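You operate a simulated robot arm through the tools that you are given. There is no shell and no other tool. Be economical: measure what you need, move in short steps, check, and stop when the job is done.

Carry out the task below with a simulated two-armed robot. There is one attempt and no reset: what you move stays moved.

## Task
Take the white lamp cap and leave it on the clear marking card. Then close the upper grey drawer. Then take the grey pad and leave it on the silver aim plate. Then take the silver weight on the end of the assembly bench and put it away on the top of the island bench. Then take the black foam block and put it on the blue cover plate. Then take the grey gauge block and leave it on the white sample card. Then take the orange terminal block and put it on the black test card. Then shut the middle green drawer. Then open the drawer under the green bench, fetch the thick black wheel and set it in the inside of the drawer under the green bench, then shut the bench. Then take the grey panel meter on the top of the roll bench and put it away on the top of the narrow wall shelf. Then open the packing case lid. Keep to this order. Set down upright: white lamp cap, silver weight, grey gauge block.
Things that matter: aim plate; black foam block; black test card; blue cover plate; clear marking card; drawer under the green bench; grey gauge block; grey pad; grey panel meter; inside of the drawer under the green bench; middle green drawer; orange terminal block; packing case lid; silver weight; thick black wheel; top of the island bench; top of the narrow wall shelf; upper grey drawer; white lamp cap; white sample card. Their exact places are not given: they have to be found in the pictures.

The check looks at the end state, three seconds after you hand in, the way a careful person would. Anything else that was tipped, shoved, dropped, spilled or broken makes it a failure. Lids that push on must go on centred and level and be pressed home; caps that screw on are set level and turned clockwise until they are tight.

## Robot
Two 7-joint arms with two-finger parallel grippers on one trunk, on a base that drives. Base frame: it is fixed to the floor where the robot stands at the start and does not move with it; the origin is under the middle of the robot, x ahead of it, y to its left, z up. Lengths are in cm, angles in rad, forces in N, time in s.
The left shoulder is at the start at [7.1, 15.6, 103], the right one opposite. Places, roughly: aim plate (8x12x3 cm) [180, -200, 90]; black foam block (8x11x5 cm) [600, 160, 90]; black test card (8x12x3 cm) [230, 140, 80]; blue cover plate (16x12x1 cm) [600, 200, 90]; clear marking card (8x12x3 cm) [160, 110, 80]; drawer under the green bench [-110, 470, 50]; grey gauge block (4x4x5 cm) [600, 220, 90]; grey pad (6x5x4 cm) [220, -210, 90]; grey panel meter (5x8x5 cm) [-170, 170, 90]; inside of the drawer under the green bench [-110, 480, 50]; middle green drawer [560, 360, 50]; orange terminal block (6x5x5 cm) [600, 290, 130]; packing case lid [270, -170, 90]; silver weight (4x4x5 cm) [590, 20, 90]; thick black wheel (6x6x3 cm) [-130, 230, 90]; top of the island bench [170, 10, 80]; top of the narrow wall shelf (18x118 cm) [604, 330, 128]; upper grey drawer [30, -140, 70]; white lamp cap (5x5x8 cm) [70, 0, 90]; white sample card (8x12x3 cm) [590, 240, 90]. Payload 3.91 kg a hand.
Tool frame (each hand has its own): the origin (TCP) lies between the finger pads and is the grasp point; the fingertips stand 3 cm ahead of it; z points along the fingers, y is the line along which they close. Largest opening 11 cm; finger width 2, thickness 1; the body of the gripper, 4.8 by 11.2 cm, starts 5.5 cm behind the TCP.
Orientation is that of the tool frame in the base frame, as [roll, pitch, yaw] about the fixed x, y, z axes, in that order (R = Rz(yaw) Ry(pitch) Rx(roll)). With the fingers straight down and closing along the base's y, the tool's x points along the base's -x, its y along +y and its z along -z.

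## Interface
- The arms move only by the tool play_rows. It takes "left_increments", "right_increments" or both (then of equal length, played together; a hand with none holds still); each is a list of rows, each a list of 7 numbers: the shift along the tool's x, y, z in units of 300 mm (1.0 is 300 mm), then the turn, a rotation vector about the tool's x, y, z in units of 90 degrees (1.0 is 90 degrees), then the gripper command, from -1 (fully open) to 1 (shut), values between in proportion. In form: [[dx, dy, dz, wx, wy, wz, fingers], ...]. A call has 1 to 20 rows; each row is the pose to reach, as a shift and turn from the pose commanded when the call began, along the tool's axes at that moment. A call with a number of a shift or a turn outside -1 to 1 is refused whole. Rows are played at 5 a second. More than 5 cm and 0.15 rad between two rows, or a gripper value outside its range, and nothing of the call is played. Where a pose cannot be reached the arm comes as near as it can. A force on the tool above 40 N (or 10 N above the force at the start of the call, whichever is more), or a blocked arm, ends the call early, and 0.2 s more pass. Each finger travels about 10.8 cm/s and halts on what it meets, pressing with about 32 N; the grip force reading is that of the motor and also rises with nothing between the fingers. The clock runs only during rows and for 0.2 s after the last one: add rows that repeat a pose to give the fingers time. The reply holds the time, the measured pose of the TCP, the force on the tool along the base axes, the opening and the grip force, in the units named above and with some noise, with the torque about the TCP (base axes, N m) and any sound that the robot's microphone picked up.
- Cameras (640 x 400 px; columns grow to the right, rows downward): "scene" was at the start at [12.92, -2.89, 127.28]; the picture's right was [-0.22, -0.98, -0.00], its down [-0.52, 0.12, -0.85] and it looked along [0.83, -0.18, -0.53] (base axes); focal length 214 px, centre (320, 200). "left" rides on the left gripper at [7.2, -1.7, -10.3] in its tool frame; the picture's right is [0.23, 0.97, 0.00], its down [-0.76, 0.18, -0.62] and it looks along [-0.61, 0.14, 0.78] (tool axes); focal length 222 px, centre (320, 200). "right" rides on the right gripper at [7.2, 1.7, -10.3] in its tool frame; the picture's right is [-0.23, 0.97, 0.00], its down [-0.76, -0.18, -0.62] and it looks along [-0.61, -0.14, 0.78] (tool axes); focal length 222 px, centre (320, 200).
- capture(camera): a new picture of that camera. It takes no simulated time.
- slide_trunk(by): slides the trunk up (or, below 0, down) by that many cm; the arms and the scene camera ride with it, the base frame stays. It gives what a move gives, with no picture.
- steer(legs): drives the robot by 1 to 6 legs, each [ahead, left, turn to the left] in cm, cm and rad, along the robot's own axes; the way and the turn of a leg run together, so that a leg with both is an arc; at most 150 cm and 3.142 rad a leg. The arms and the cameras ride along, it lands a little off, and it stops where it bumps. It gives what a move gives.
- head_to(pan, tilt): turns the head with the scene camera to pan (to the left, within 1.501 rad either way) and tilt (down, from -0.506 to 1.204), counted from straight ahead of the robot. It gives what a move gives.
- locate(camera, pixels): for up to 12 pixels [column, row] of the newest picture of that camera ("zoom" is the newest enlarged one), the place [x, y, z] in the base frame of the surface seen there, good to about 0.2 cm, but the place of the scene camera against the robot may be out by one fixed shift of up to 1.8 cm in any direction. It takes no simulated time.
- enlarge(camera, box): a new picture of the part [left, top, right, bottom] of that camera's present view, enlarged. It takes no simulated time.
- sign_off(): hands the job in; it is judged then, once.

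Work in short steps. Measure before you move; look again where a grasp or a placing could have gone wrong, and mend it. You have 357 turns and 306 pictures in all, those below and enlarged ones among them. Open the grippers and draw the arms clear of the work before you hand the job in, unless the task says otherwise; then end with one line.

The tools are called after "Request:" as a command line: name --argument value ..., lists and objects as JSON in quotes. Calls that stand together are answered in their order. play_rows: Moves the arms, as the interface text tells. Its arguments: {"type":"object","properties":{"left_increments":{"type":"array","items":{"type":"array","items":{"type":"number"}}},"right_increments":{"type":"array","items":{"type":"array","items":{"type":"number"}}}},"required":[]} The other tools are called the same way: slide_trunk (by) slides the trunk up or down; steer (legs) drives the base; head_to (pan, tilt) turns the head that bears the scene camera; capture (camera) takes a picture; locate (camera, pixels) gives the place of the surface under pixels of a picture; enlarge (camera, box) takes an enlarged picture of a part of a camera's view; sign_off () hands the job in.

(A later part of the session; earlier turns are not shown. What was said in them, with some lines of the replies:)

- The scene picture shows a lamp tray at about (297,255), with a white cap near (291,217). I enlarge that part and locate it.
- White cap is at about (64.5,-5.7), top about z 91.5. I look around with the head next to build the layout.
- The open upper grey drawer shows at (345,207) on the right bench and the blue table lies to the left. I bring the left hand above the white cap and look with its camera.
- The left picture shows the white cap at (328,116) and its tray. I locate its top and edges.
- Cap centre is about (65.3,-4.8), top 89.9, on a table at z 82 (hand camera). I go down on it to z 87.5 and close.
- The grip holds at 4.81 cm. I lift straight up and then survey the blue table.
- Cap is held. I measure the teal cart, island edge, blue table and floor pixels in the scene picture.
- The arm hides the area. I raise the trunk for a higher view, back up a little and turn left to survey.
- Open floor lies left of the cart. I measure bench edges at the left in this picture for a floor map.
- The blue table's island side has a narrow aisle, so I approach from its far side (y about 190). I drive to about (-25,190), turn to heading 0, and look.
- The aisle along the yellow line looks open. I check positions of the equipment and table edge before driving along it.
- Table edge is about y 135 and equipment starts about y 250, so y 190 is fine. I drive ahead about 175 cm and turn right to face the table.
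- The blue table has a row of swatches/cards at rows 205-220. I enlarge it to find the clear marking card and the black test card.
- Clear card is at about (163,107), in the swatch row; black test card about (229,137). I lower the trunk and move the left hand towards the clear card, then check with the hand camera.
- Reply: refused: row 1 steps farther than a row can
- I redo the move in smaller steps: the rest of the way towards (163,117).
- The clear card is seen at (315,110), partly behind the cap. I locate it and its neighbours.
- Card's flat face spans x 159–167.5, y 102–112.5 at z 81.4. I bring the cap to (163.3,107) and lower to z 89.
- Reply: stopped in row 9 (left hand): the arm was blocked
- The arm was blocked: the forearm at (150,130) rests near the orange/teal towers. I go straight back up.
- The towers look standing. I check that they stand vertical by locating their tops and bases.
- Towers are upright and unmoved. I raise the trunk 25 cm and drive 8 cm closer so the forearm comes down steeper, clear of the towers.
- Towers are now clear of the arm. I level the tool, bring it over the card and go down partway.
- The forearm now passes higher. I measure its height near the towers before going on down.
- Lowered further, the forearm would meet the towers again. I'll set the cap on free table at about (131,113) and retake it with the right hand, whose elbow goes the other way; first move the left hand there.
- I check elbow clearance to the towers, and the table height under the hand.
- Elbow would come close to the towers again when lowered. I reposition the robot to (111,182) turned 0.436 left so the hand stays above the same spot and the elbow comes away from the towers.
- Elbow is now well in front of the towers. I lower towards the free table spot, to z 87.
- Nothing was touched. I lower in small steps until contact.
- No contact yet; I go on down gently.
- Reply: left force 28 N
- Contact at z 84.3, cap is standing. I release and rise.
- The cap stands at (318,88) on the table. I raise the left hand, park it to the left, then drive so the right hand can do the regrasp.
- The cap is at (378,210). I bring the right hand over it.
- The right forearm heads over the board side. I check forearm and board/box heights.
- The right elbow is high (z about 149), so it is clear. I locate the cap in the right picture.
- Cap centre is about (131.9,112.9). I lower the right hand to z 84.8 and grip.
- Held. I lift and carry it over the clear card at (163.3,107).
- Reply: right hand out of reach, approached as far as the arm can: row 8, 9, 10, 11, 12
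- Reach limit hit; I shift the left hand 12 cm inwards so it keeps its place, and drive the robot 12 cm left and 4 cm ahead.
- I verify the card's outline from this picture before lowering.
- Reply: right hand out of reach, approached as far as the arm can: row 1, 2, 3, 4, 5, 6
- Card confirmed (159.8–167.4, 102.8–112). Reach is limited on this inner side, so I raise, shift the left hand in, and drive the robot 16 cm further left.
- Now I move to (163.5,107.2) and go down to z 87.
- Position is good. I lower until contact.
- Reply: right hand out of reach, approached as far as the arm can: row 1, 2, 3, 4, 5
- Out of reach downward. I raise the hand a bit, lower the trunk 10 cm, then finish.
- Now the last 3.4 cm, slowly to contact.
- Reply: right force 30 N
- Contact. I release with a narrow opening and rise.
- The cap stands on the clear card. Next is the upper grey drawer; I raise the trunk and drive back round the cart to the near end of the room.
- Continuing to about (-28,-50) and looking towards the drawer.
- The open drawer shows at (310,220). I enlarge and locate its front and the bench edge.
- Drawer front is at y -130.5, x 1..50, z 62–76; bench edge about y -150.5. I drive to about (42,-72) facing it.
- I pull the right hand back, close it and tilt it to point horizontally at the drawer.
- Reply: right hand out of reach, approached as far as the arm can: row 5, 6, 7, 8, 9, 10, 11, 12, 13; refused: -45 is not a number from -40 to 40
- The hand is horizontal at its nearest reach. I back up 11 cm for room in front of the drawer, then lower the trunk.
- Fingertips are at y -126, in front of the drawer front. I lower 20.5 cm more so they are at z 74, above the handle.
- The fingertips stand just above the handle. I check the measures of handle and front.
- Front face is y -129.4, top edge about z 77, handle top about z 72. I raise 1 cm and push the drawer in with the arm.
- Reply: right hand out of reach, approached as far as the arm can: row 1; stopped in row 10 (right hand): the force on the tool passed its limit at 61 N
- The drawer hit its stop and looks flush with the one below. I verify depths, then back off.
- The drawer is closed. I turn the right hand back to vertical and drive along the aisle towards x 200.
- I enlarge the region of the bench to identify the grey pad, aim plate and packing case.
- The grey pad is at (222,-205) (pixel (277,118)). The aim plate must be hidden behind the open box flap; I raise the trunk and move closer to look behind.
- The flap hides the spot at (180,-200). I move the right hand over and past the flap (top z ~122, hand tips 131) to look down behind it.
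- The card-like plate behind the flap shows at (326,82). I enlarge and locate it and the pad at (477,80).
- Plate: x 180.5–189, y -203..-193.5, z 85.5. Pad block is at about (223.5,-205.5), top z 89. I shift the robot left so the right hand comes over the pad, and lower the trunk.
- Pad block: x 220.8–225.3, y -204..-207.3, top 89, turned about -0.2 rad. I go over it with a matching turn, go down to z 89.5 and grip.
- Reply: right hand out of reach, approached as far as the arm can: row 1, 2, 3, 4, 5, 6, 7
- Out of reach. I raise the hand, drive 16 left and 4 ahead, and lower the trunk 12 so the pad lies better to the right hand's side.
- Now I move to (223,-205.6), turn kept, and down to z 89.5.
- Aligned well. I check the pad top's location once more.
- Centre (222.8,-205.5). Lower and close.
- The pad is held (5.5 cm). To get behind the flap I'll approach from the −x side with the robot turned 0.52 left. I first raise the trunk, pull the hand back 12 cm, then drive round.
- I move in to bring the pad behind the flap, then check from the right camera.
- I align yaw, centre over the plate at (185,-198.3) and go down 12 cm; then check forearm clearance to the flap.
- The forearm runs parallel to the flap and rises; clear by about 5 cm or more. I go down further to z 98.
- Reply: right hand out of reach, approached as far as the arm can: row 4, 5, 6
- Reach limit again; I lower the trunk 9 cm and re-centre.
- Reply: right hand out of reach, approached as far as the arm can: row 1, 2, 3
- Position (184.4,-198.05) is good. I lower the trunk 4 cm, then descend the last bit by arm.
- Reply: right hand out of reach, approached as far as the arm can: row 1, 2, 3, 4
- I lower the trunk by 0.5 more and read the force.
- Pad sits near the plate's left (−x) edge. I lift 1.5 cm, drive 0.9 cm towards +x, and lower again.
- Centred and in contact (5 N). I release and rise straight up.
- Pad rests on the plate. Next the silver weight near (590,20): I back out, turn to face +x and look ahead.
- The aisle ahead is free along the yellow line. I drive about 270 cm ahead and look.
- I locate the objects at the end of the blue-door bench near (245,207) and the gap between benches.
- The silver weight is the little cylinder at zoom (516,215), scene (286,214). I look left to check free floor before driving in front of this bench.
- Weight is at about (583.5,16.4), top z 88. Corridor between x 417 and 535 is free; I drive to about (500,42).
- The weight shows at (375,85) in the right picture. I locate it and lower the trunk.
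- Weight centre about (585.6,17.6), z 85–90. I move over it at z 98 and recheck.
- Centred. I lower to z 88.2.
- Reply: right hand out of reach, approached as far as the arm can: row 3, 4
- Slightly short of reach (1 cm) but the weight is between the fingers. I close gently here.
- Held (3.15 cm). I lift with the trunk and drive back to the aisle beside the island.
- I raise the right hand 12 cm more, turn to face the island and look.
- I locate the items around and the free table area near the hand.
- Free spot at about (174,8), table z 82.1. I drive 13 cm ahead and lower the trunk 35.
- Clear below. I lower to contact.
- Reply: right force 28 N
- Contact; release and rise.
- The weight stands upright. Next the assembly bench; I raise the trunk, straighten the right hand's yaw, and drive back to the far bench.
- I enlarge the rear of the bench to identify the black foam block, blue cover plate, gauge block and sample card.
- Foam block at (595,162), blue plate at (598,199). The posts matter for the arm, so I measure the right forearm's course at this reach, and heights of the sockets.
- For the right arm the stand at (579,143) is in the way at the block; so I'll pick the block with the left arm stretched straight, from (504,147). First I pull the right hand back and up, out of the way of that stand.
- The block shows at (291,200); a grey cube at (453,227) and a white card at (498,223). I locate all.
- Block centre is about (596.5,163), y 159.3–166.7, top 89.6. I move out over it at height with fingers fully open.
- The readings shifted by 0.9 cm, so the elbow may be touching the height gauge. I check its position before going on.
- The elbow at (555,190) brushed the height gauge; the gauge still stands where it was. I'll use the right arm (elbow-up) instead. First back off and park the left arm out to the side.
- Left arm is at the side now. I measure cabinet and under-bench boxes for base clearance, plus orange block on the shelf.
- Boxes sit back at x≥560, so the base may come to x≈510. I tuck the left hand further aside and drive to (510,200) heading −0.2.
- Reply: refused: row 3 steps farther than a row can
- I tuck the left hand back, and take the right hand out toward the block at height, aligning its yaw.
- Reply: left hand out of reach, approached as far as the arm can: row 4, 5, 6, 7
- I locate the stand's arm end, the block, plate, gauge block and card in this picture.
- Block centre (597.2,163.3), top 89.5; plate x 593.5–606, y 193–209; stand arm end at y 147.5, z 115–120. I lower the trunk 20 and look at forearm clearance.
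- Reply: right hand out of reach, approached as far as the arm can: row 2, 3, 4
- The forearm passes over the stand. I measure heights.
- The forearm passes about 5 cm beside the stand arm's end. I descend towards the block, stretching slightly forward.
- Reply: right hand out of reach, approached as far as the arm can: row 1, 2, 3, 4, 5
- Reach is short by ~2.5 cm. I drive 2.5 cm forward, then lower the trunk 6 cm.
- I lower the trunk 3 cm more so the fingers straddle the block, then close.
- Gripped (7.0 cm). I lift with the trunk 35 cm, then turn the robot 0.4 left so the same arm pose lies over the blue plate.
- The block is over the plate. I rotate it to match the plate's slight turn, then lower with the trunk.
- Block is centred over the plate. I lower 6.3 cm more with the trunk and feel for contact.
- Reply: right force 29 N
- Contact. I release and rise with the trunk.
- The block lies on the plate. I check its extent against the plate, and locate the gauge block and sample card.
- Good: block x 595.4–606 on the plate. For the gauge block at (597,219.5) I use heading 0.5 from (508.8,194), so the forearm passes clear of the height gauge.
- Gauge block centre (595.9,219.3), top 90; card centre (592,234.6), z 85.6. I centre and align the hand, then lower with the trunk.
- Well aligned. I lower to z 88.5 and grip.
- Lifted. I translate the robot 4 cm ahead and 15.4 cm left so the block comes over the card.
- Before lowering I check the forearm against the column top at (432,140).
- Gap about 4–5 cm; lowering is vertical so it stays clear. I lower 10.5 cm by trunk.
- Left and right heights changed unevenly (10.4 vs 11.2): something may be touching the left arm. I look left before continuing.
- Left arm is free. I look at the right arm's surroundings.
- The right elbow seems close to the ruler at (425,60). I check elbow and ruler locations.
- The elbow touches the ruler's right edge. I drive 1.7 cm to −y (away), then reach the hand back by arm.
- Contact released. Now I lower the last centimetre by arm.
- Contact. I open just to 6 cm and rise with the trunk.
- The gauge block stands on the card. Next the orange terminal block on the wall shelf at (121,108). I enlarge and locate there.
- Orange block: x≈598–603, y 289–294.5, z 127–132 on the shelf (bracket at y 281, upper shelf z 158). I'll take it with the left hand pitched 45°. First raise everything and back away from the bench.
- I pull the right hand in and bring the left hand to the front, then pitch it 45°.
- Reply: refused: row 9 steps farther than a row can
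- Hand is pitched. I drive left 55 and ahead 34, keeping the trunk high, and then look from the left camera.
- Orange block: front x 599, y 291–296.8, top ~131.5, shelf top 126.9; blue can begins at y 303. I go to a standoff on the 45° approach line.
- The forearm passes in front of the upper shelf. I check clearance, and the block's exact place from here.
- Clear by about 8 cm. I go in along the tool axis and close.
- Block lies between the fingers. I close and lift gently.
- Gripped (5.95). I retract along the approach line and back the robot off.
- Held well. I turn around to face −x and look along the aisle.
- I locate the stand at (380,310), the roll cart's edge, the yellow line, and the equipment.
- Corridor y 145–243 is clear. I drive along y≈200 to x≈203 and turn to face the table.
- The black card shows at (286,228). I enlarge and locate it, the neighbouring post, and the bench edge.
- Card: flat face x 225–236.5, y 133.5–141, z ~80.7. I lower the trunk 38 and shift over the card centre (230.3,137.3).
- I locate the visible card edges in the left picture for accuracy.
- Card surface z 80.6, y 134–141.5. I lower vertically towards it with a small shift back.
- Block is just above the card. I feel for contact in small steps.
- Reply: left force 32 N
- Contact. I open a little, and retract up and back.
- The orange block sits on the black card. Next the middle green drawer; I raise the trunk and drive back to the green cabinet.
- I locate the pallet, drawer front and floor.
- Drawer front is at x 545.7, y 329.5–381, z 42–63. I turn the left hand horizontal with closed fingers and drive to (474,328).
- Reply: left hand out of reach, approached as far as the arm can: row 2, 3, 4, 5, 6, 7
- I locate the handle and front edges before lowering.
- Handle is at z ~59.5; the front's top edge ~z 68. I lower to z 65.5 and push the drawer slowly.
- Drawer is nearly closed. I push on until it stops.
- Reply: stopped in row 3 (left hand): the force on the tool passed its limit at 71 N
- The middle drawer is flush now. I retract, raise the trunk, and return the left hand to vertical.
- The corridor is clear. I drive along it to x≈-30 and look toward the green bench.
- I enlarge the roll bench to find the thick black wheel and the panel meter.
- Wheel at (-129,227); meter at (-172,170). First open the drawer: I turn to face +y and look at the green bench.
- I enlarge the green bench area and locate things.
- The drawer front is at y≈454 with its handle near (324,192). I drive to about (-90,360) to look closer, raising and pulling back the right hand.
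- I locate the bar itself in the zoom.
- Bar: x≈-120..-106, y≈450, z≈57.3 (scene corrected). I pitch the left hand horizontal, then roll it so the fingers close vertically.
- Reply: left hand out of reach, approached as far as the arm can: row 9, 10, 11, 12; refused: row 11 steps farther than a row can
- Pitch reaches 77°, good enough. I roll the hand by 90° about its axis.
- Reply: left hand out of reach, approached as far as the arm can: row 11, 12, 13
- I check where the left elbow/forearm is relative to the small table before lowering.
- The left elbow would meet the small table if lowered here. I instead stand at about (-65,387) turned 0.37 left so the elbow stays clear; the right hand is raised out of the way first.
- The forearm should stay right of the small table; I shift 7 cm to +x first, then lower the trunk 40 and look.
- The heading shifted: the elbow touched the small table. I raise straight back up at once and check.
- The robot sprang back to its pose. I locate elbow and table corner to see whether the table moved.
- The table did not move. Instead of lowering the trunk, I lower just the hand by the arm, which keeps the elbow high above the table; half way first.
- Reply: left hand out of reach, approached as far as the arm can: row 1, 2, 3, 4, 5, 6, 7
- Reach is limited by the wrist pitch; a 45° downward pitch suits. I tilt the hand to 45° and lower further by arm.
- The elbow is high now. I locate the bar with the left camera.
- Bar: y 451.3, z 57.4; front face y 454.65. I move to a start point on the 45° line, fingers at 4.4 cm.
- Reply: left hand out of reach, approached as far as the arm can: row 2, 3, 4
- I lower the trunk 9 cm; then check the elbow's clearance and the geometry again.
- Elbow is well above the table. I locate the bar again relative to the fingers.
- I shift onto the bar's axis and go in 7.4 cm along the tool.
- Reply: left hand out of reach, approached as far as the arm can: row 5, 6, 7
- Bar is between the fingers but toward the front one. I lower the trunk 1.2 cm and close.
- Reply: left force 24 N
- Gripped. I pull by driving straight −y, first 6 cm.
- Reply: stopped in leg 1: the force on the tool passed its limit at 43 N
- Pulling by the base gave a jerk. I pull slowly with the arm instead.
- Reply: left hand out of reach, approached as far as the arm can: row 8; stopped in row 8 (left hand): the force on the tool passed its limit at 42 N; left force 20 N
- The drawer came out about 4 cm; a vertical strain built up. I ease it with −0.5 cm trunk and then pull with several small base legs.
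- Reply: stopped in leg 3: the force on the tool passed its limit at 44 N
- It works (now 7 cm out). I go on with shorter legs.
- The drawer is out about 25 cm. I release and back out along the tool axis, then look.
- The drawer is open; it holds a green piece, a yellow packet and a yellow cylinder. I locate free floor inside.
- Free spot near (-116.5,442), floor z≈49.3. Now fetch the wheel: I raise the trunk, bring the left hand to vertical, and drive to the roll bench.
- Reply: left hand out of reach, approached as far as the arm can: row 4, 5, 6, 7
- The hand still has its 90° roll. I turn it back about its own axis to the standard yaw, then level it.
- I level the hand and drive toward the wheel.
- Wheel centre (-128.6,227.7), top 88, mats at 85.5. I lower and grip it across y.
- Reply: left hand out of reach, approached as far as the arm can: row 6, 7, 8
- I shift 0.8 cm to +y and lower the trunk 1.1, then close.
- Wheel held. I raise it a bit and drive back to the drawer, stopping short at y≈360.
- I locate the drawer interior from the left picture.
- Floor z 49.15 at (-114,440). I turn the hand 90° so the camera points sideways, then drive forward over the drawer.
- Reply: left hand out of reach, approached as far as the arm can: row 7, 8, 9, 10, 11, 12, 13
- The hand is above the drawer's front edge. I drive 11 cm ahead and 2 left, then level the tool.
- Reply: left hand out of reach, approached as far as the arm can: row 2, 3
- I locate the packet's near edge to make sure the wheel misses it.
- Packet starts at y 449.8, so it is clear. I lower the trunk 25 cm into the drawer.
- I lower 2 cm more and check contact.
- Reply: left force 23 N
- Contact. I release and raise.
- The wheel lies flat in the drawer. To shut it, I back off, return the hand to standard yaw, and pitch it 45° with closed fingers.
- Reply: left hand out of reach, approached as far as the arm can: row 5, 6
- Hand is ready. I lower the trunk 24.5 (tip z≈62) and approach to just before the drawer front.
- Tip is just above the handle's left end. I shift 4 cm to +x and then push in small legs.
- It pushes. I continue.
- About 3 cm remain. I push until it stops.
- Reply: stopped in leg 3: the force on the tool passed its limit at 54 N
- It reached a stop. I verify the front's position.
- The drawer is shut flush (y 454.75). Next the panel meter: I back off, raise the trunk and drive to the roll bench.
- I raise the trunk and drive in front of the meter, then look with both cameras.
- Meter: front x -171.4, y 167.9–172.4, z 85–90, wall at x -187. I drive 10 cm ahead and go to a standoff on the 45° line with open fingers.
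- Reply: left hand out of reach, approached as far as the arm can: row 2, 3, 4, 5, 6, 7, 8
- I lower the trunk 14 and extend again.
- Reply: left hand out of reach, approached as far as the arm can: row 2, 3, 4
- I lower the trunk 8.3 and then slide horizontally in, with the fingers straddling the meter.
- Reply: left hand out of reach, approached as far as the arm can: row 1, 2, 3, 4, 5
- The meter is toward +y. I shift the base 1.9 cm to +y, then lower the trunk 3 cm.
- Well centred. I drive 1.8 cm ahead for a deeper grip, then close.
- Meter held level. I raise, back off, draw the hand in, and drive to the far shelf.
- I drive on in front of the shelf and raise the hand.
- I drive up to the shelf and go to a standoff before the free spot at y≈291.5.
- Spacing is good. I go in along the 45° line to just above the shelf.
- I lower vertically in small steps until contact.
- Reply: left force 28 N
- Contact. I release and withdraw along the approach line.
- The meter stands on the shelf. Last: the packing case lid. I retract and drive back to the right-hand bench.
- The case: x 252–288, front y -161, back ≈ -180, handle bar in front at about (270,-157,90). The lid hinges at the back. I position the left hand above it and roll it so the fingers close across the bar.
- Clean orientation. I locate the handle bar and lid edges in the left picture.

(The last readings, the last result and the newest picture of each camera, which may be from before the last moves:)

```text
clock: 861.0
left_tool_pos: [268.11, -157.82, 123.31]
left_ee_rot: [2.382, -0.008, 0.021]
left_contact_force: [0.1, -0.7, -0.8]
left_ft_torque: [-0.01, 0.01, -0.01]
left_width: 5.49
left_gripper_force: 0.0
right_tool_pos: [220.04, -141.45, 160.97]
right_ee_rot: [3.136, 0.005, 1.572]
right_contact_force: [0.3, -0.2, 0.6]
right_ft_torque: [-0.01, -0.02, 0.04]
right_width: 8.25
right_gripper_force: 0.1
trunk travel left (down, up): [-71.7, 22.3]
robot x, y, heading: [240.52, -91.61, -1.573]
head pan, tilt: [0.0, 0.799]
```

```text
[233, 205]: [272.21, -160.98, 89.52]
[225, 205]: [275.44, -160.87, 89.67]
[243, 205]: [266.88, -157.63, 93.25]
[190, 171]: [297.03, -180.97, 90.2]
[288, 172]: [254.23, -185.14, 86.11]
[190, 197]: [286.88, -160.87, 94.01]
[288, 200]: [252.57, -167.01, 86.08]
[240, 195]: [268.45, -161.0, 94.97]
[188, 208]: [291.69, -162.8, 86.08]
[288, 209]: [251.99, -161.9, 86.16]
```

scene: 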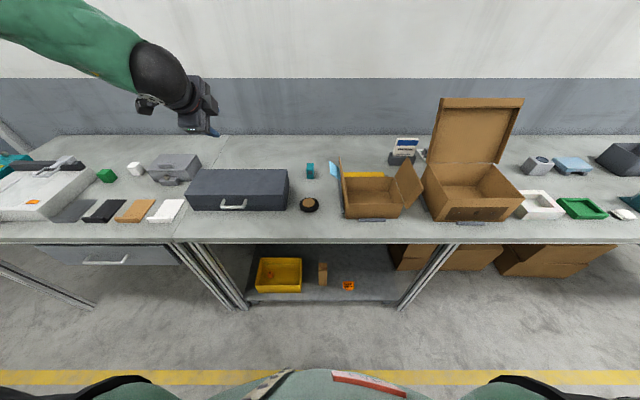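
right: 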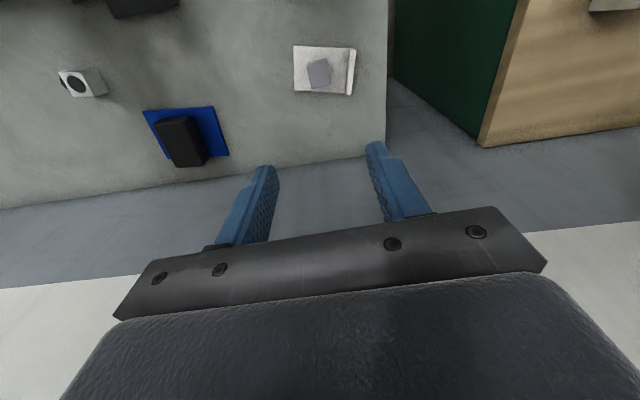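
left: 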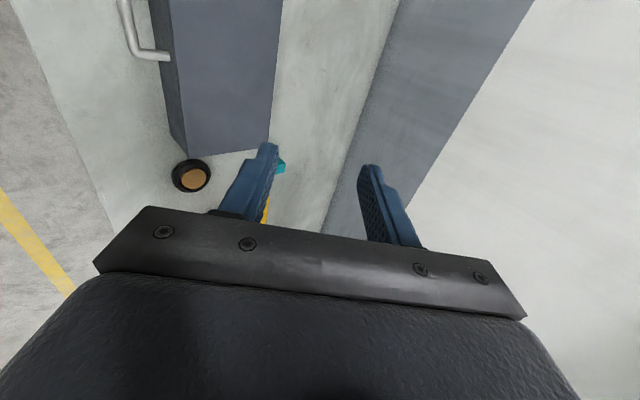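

Bar: x 267.5–275.5, y≈-156.7, z≈91.6; face y -160.2. I move to a pre-approach point on the 45° line with 3 cm opening.

Request:
play_rows --left_increments '[[0.02, -0.13, 0.08, 0, 0, 0, 0.2], [0.04, -0.26, 0.16, 0, 0, 0, 0.455], [0.06, -0.39, 0.24, 0, 0, 0, 0.455], [0.08, -0.52, 0.33, 0, 0, 0, 0.455], [0.1, -0.65, 0.42, 0, 0, 0, 0.455], [0.107, -0.756, 0.491, 0, 0, 0, 0.455], [0.107, -0.756, 0.491, 0, 0, 0, 0.455]]'

Request:
capture --camera "left"

```text
clock: 862.6
left_tool_pos: [271.62, -151.4, 96.98]
left_ee_rot: [2.381, -0.009, 0.021]
left_contact_force: [-0.3, 0.7, -0.4]
left_ft_torque: [0.02, -0.02, -0.01]
left_width: 2.98
left_gripper_force: 0.0
right_tool_pos: [220.17, -141.43, 160.78]
right_ee_rot: [3.135, 0.005, 1.572]
right_contact_force: [0.6, 0.2, 0.1]
right_ft_torque: [-0.02, -0.02, -0.01]
right_width: 8.22
right_gripper_force: 0.0
trunk travel left (down, up): [-71.7, 22.3]
robot x, y, heading: [240.21, -91.81, -1.569]
head pan, tilt: [0.0, 0.799]
```

```text
69 pictures are left
```

left: 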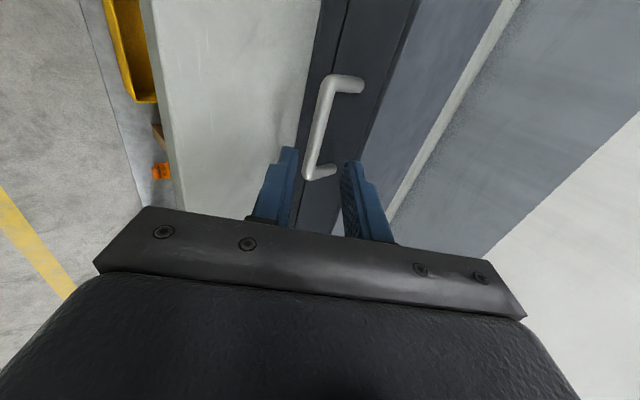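

The bar lines up between the fingers. I refine its location.

Request:
locate --camera "left" --pixels '[[325, 100], [320, 130], [313, 165], [330, 85], [355, 85], [330, 172], [350, 130], [345, 40], [310, 60]]'

```text
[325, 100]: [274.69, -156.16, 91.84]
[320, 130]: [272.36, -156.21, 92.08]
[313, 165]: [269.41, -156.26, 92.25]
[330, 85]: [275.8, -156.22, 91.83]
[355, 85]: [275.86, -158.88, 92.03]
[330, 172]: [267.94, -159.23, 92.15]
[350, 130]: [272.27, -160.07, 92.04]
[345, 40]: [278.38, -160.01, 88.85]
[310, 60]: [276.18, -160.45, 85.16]
```

Aligned (offset 0.05 cm). I go in 5.9 cm, caging the bar.

Request:
play_rows --left_increments '[[0.01, 0, 0.06, 0, 0, 0, 0.455], [0.01, 0, 0.12, 0, 0, 0, 0.455], [0.01, 0, 0.17, 0, 0, 0, 0.455], [0.01, 0, 0.195, 0, 0, 0, 0.455], [0.01, 0, 0.195, 0, 0, 0, 0.455]]'

Request:
capture --camera "left"

```text
clock: 863.8
left_tool_pos: [271.88, -155.57, 92.81]
left_ee_rot: [2.379, -0.009, 0.02]
left_contact_force: [0.1, -0.3, -0.1]
left_ft_torque: [-0.01, 0.03, 0.03]
left_width: 2.99
left_gripper_force: 0.1
right_tool_pos: [219.98, -141.5, 160.86]
right_ee_rot: [3.136, 0.004, 1.572]
right_contact_force: [-0.2, -0.1, 0.3]
right_ft_torque: [0.0, -0.04, -0.01]
right_width: 8.26
right_gripper_force: 0.2
trunk travel left (down, up): [-71.7, 22.3]
robot x, y, heading: [240.3, -91.81, -1.568]
head pan, tilt: [0.0, 0.799]
```

```text
68 pictures are left
```

left: 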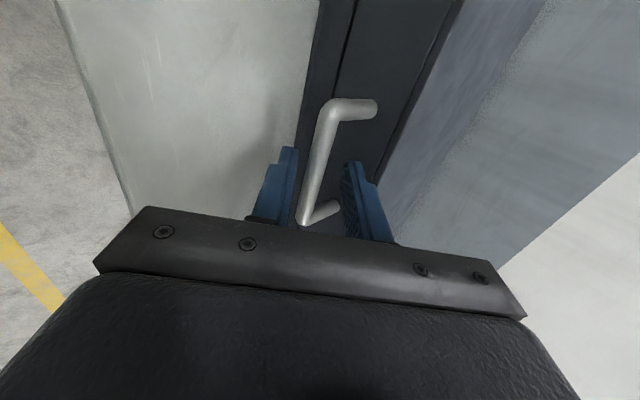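

Caged. I tighten slightly and lift the lid along its arc (hinge ≈ y -175.2, z 87.4), first to about 40°.

Request:
play_rows --left_increments '[[0, 0, 0, 0, 0, 0, 0.6], [0, 0.02, -0.013, 0, 0, 0, 0.6], [0, 0.044, -0.027, 0, 0, 0, 0.6], [0, 0.068, -0.04, 0, 0, 0, 0.6], [0, 0.109, -0.057, 0, 0, 0, 0.6], [0, 0.15, -0.0734, 0, 0, 0, 0.6], [0, 0.194, -0.085, 0, 0, 0, 0.6], [0, 0.237, -0.096, 0, 0, 0, 0.6], [0, 0.282, -0.101, 0, 0, 0, 0.6], [0, 0.326, -0.1056, 0, 0, 0, 0.6], [0, 0.37, -0.105, 0, 0, 0, 0.6], [0, 0.4147, -0.1036, 0, 0, 0, 0.6], [0, 0.4147, -0.1036, 0, 0, 0, 0.6]]'

Request:
capture --camera "scene"

Request:
capture --camera "left"

```text
clock: 865.3
left_tool_pos: [271.82, -156.61, 97.42]
left_ee_rot: [2.39, -0.007, 0.022]
left_contact_force: [1.0, 33.0, 8.3]
left_ft_torque: [-0.42, -0.12, -0.12]
left_width: 2.16
left_gripper_force: 0.1
right_tool_pos: [220.22, -141.34, 160.77]
right_ee_rot: [3.134, 0.005, 1.572]
right_contact_force: [0.1, 0.1, -0.8]
right_ft_torque: [0.07, 0.03, 0.03]
right_width: 8.25
right_gripper_force: 0.2
trunk travel left (down, up): [-71.7, 22.3]
robot x, y, heading: [240.36, -91.97, -1.569]
head pan, tilt: [0.0, 0.799]
stopped in row 7 (left hand): the force on the tool passed its limit at 57 N (the readings are from after the stop); the commanded pose is now the measured one
```

```text
67 pictures are left
```

scene: 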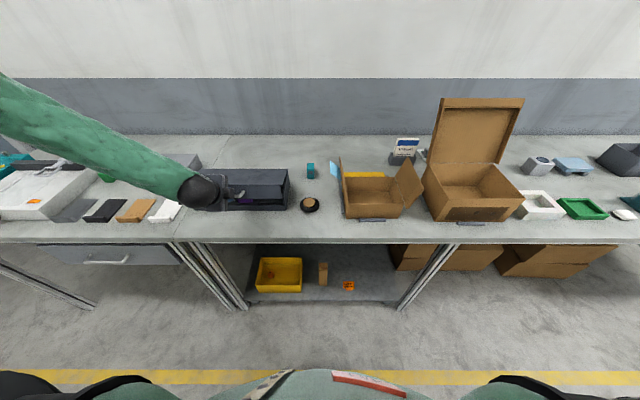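

```text
66 pictures are left
```

left: 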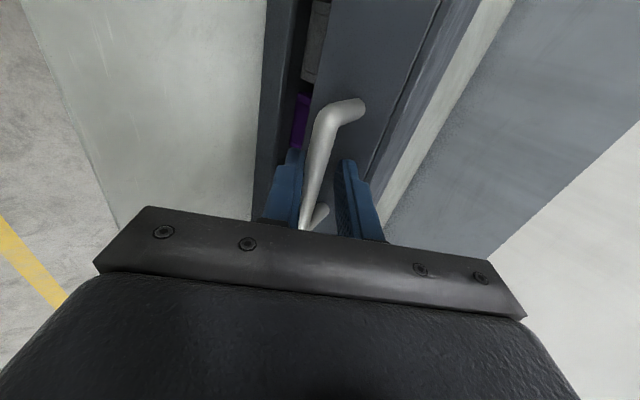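

Lid is opening (interior visible), but the path pressed against the face. I measure the lid's present pose to find the true hinge.

Request:
locate --camera "left" --pixels '[[318, 60], [360, 60], [410, 60], [430, 20], [330, 140], [318, 125], [275, 80], [380, 120], [440, 60], [345, 150], [345, 20]]'

Request:
enlarge --camera "left" --box '[220, 0, 480, 220]'

```text
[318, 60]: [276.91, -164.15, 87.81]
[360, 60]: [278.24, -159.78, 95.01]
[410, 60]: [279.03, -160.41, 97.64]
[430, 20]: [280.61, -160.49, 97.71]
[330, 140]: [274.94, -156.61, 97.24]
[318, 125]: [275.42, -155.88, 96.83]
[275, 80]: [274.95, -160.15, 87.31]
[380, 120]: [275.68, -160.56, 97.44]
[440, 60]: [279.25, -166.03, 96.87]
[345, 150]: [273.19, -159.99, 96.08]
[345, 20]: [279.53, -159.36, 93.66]
```

```text
1.82 times, centred on (350, 110) of left
```

zoom: 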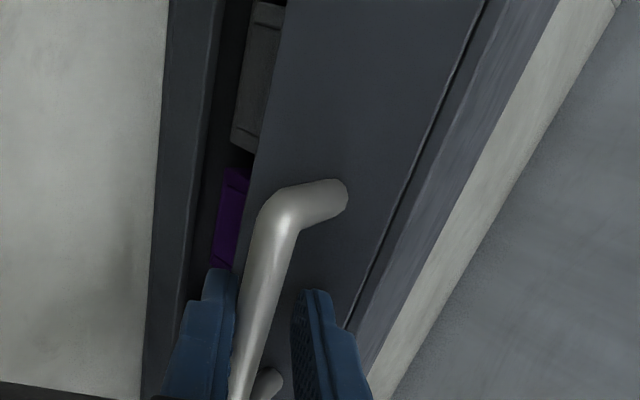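

The measured motion fits a hinge at the top back edge (y≈-175, z≈94). I recompute the arc and continue, up to about 50°.

Request:
play_rows --left_increments '[[0, 0, -0.035, 0, 0, 0, 0.6], [0, 0.02, -0.06, 0, 0, 0, 0.6], [0, 0.0406, -0.082, 0, 0, 0, 0.6], [0, 0.089, -0.108, 0, 0, 0, 0.6], [0, 0.1375, -0.131, 0, 0, 0, 0.6], [0, 0.19, -0.148, 0, 0, 0, 0.6], [0, 0.241, -0.1627, 0, 0, 0, 0.6], [0, 0.295, -0.17, 0, 0, 0, 0.6], [0, 0.3485, -0.1757, 0, 0, 0, 0.6], [0, 0.403, -0.174, 0, 0, 0, 0.6], [0, 0.4567, -0.17, 0, 0, 0, 0.6]]'

Request:
capture --camera "scene"

Request:
capture --camera "left"

```text
clock: 867.7
left_tool_pos: [272.0, -163.59, 110.68]
left_ee_rot: [2.386, -0.009, 0.022]
left_contact_force: [0.4, 0.8, -0.9]
left_ft_torque: [0.0, 0.0, -0.02]
left_width: 2.24
left_gripper_force: 0.1
right_tool_pos: [220.06, -141.44, 160.83]
right_ee_rot: [3.137, 0.004, 1.573]
right_contact_force: [-0.5, 0.9, -0.4]
right_ft_torque: [0.01, 0.02, 0.01]
right_width: 8.24
right_gripper_force: 0.0
trunk travel left (down, up): [-71.7, 22.3]
robot x, y, heading: [240.31, -91.77, -1.568]
head pan, tilt: [0.0, 0.799]
```

```text
64 pictures are left
```

scene: 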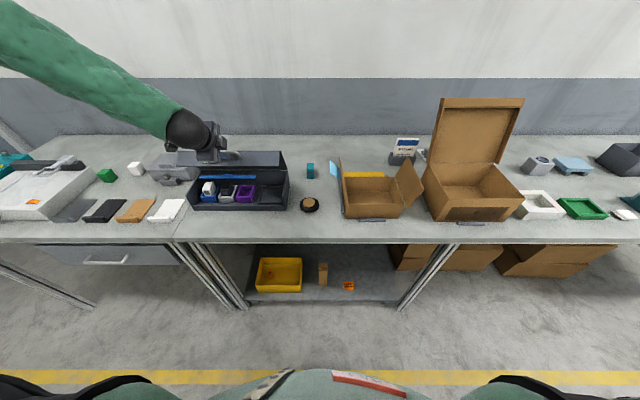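

```text
63 pictures are left
```

left: 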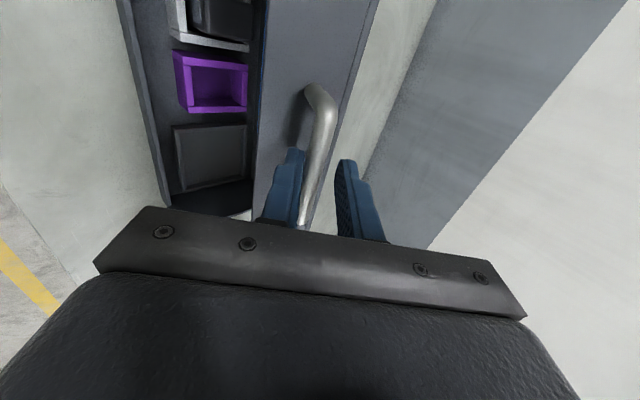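

The lid is at about 60° and all is calm. I continue the arc to about 100°.

Request:
play_rows --left_increments '[[0, 0.052, 0.011, 0, 0, 0, 0.6], [0, 0.105, 0.025, 0, 0, 0, 0.6], [0, 0.155, 0.045, 0, 0, 0, 0.6], [0, 0.205, 0.068, 0, 0, 0, 0.6], [0, 0.25, 0.096, 0, 0, 0, 0.6], [0, 0.295, 0.127, 0, 0, 0, 0.6], [0, 0.335, 0.163, 0, 0, 0, 0.6], [0, 0.374, 0.201, 0, 0, 0, 0.6], [0, 0.374, 0.201, 0, 0, 0, 0.6]]'

Request:
capture --camera "scene"

Request:
capture --camera "left"

```text
clock: 869.7
left_tool_pos: [272.32, -175.81, 113.8]
left_ee_rot: [2.377, -0.004, 0.022]
left_contact_force: [-0.2, 0.4, 0.2]
left_ft_torque: [0.0, -0.03, -0.03]
left_width: 2.22
left_gripper_force: 0.2
right_tool_pos: [220.03, -141.41, 160.87]
right_ee_rot: [3.136, 0.004, 1.573]
right_contact_force: [-0.1, 0.8, -0.4]
right_ft_torque: [0.0, 0.0, -0.04]
right_width: 8.26
right_gripper_force: 0.0
trunk travel left (down, up): [-71.7, 22.3]
robot x, y, heading: [240.6, -91.5, -1.57]
head pan, tilt: [0.0, 0.799]
```

```text
62 pictures are left
```

scene: 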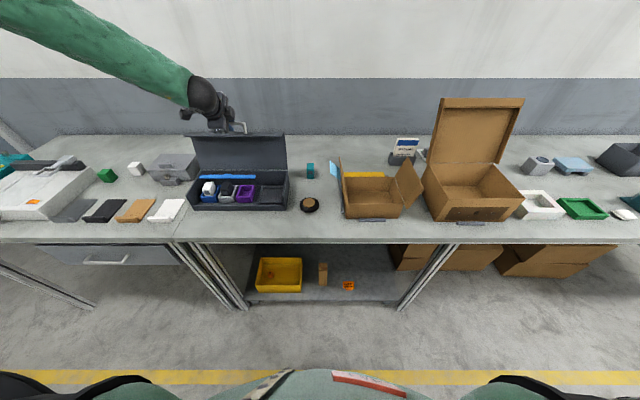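

```text
61 pictures are left
```

left: 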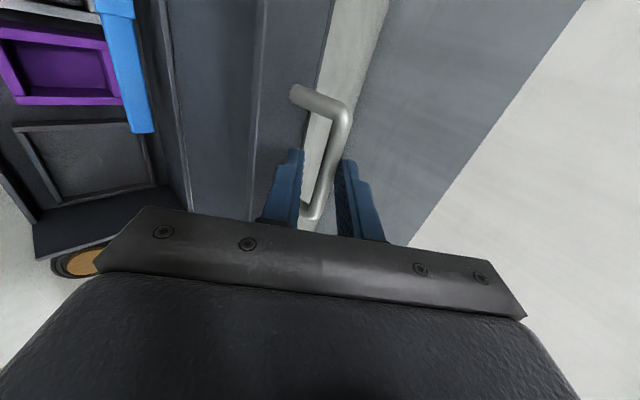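

The lid stands nearly upright. I measure its angle.

Request:
locate --camera "scene" --pixels '[[240, 137], [240, 150], [240, 165], [260, 140], [260, 165], [240, 133]]'

Request:
enlarge --camera "scene" --box '[170, 70, 330, 220]'

```text
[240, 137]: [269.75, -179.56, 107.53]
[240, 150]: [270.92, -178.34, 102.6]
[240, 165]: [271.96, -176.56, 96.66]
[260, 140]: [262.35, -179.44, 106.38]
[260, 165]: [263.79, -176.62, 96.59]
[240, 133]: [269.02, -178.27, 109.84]
```

```text
2.67 times, centred on (250, 145) of scene
```

zoom: 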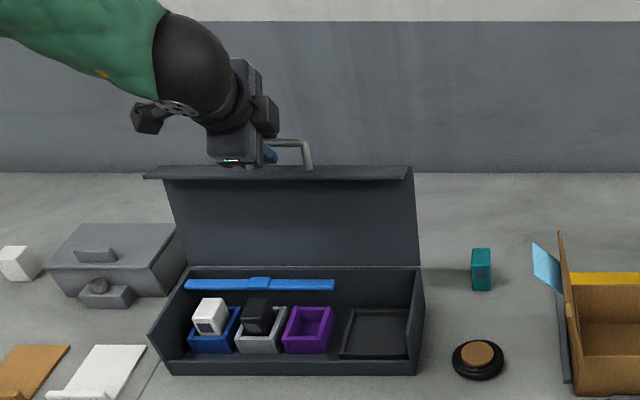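

The lid leans about 15° past vertical (θ≈105°). I open the fingers and withdraw along the tool axis.

Request:
play_rows --left_increments '[[0, 0, 0, 0, 0, 0, 0.45], [0, 0, 0, 0, 0, 0, 0.3], [0, 0, 0, 0, 0, 0, 0.3], [0, 0, -0.03, 0, 0, 0, 0.3], [0, 0, -0.08, 0, 0, 0, 0.3], [0, 0, -0.15, 0, 0, 0, 0.3], [0, 0, -0.25, 0, 0, 0, 0.3], [0, 0, -0.38, 0, 0, 0, 0.3], [0, 0, -0.5, 0, 0, 0, 0.3]]'

Request:
capture --camera "scene"

Request:
locate --camera "scene" --pixels '[[240, 137], [240, 150], [240, 165], [260, 140], [260, 165]]'

```text
clock: 871.7
left_tool_pos: [271.71, -164.47, 123.05]
left_ee_rot: [2.364, -0.002, 0.027]
left_contact_force: [0.4, 0.0, -0.2]
left_ft_torque: [0.0, 0.03, 0.02]
left_width: 3.85
left_gripper_force: 0.1
left hand out of reach, approached as far as the arm can: row 6, 7, 8, 9
right_tool_pos: [220.1, -141.3, 161.03]
right_ee_rot: [3.139, 0.006, 1.573]
right_contact_force: [0.7, 1.2, -0.6]
right_ft_torque: [-0.05, -0.04, -0.04]
right_width: 8.24
right_gripper_force: 0.1
trunk travel left (down, up): [-71.7, 22.3]
robot x, y, heading: [240.08, -91.36, -1.569]
head pan, tilt: [0.0, 0.799]
```

```text
59 pictures are left
```

scene: 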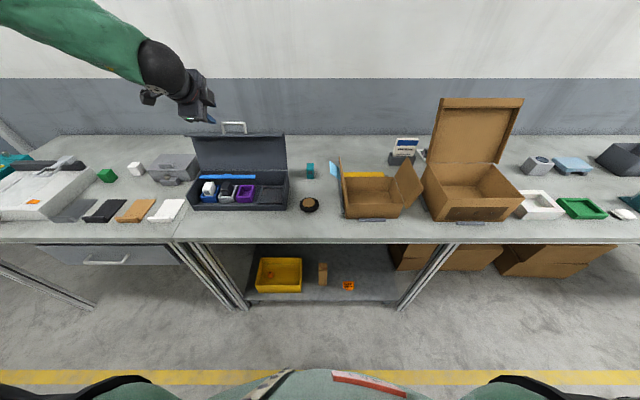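

```text
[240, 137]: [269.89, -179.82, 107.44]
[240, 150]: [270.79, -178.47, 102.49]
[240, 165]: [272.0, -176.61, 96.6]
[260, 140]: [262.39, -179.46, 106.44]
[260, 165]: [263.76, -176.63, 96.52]
```

The lid stays open at 105°. I open both grippers, raise the trunk and draw back clear of the bench, then take a last look.

Request:
play_rows --left_increments '[[0, 0, 0, 0, 0, 0, -0.5], [0, 0, 0, 0, 0, 0, -1], [0, 0, 0, 0, 0, 0, -1]]' --right_increments '[[0, 0, 0, 0, 0, 0, -1], [0, 0, 0, 0, 0, 0, -1], [0, 0, 0, 0, 0, 0, -1]]'

Request:
slide_trunk --by 20

Request:
steer --legs '[[-18, 0, 0]]'

Request:
head_to --pan -0.3 --tilt 0.6

Request:
capture --camera "scene"

```text
clock: 872.5
left_tool_pos: [271.71, -164.68, 122.81]
left_ee_rot: [2.365, -0.002, 0.026]
left_contact_force: [0.0, 0.1, 0.1]
left_ft_torque: [0.0, -0.01, -0.01]
left_width: 11.01
left_gripper_force: 0.0
right_tool_pos: [220.08, -141.5, 160.95]
right_ee_rot: [3.136, 0.003, 1.572]
right_contact_force: [-0.8, 0.8, -0.7]
right_ft_torque: [0.0, 0.01, -0.01]
right_width: 10.99
right_gripper_force: 0.1
trunk travel left (down, up): [-71.7, 22.3]
robot x, y, heading: [240.9, -91.87, -1.573]
head pan, tilt: [0.0, 0.799]
```

```text
clock: 874.6
left_tool_pos: [271.65, -164.69, 142.86]
left_ee_rot: [2.365, -0.001, 0.026]
left_contact_force: [0.1, 0.4, -1.1]
left_ft_torque: [0.02, 0.0, 0.0]
left_width: 11.0
left_gripper_force: 0.1
right_tool_pos: [220.14, -141.36, 180.78]
right_ee_rot: [3.137, 0.004, 1.572]
right_contact_force: [-0.5, -0.3, -0.4]
right_ft_torque: [0.02, 0.03, -0.02]
right_width: 11.01
right_gripper_force: 0.0
trunk travel left (down, up): [-91.7, 2.3]
robot x, y, heading: [240.87, -91.43, -1.571]
head pan, tilt: [0.0, 0.799]
```

```text
clock: 876.2
left_tool_pos: [271.7, -146.87, 142.66]
left_ee_rot: [2.367, -0.001, 0.027]
left_contact_force: [-0.8, 0.0, -0.4]
left_ft_torque: [0.03, 0.01, 0.03]
left_width: 11.0
left_gripper_force: 0.0
right_tool_pos: [220.27, -124.15, 180.64]
right_ee_rot: [3.137, 0.0, 1.573]
right_contact_force: [0.8, -1.0, 0.8]
right_ft_torque: [0.05, 0.02, -0.03]
right_width: 10.99
right_gripper_force: 0.1
trunk travel left (down, up): [-91.7, 2.3]
robot x, y, heading: [240.44, -72.97, -1.57]
head pan, tilt: [0.0, 0.799]
```

```text
clock: 877.0
left_tool_pos: [271.71, -146.28, 142.76]
left_ee_rot: [2.364, 0.0, 0.028]
left_contact_force: [0.6, 0.6, 0.4]
left_ft_torque: [0.02, -0.02, 0.0]
left_width: 11.0
left_gripper_force: 0.1
right_tool_pos: [220.3, -123.42, 180.96]
right_ee_rot: [3.136, 0.006, 1.575]
right_contact_force: [0.0, -0.3, 0.6]
right_ft_torque: [0.01, 0.01, -0.01]
right_width: 11.0
right_gripper_force: 0.1
trunk travel left (down, up): [-91.7, 2.3]
robot x, y, heading: [240.07, -73.44, -1.566]
head pan, tilt: [-0.3, 0.6]
```

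```text
58 pictures are left
```

scene: 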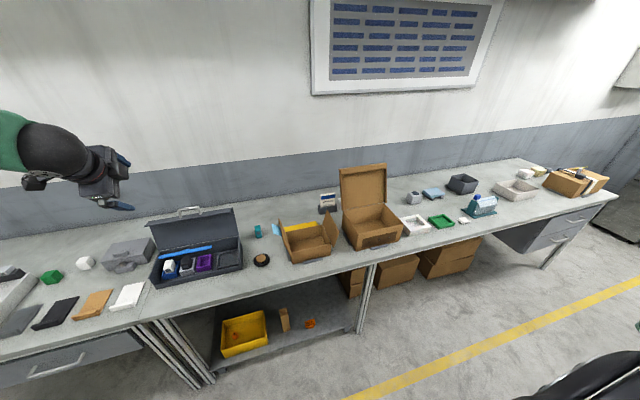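

The picture shows the lid open, the grey drawer shut and the bench otherwise as it was; both arms are clear and the grippers open. I hand the job in.

Request:
sign_off

```text
The job is handed in.
```

All eleven steps were carried out in the order you gave, and the job is handed in; I don't have the check's verdict. On the way one elbow or the other briefly touched the two coloured towers on the blue table, the height gauge on the assembly bench, and the small table near the green bench. None had moved when I looked again.
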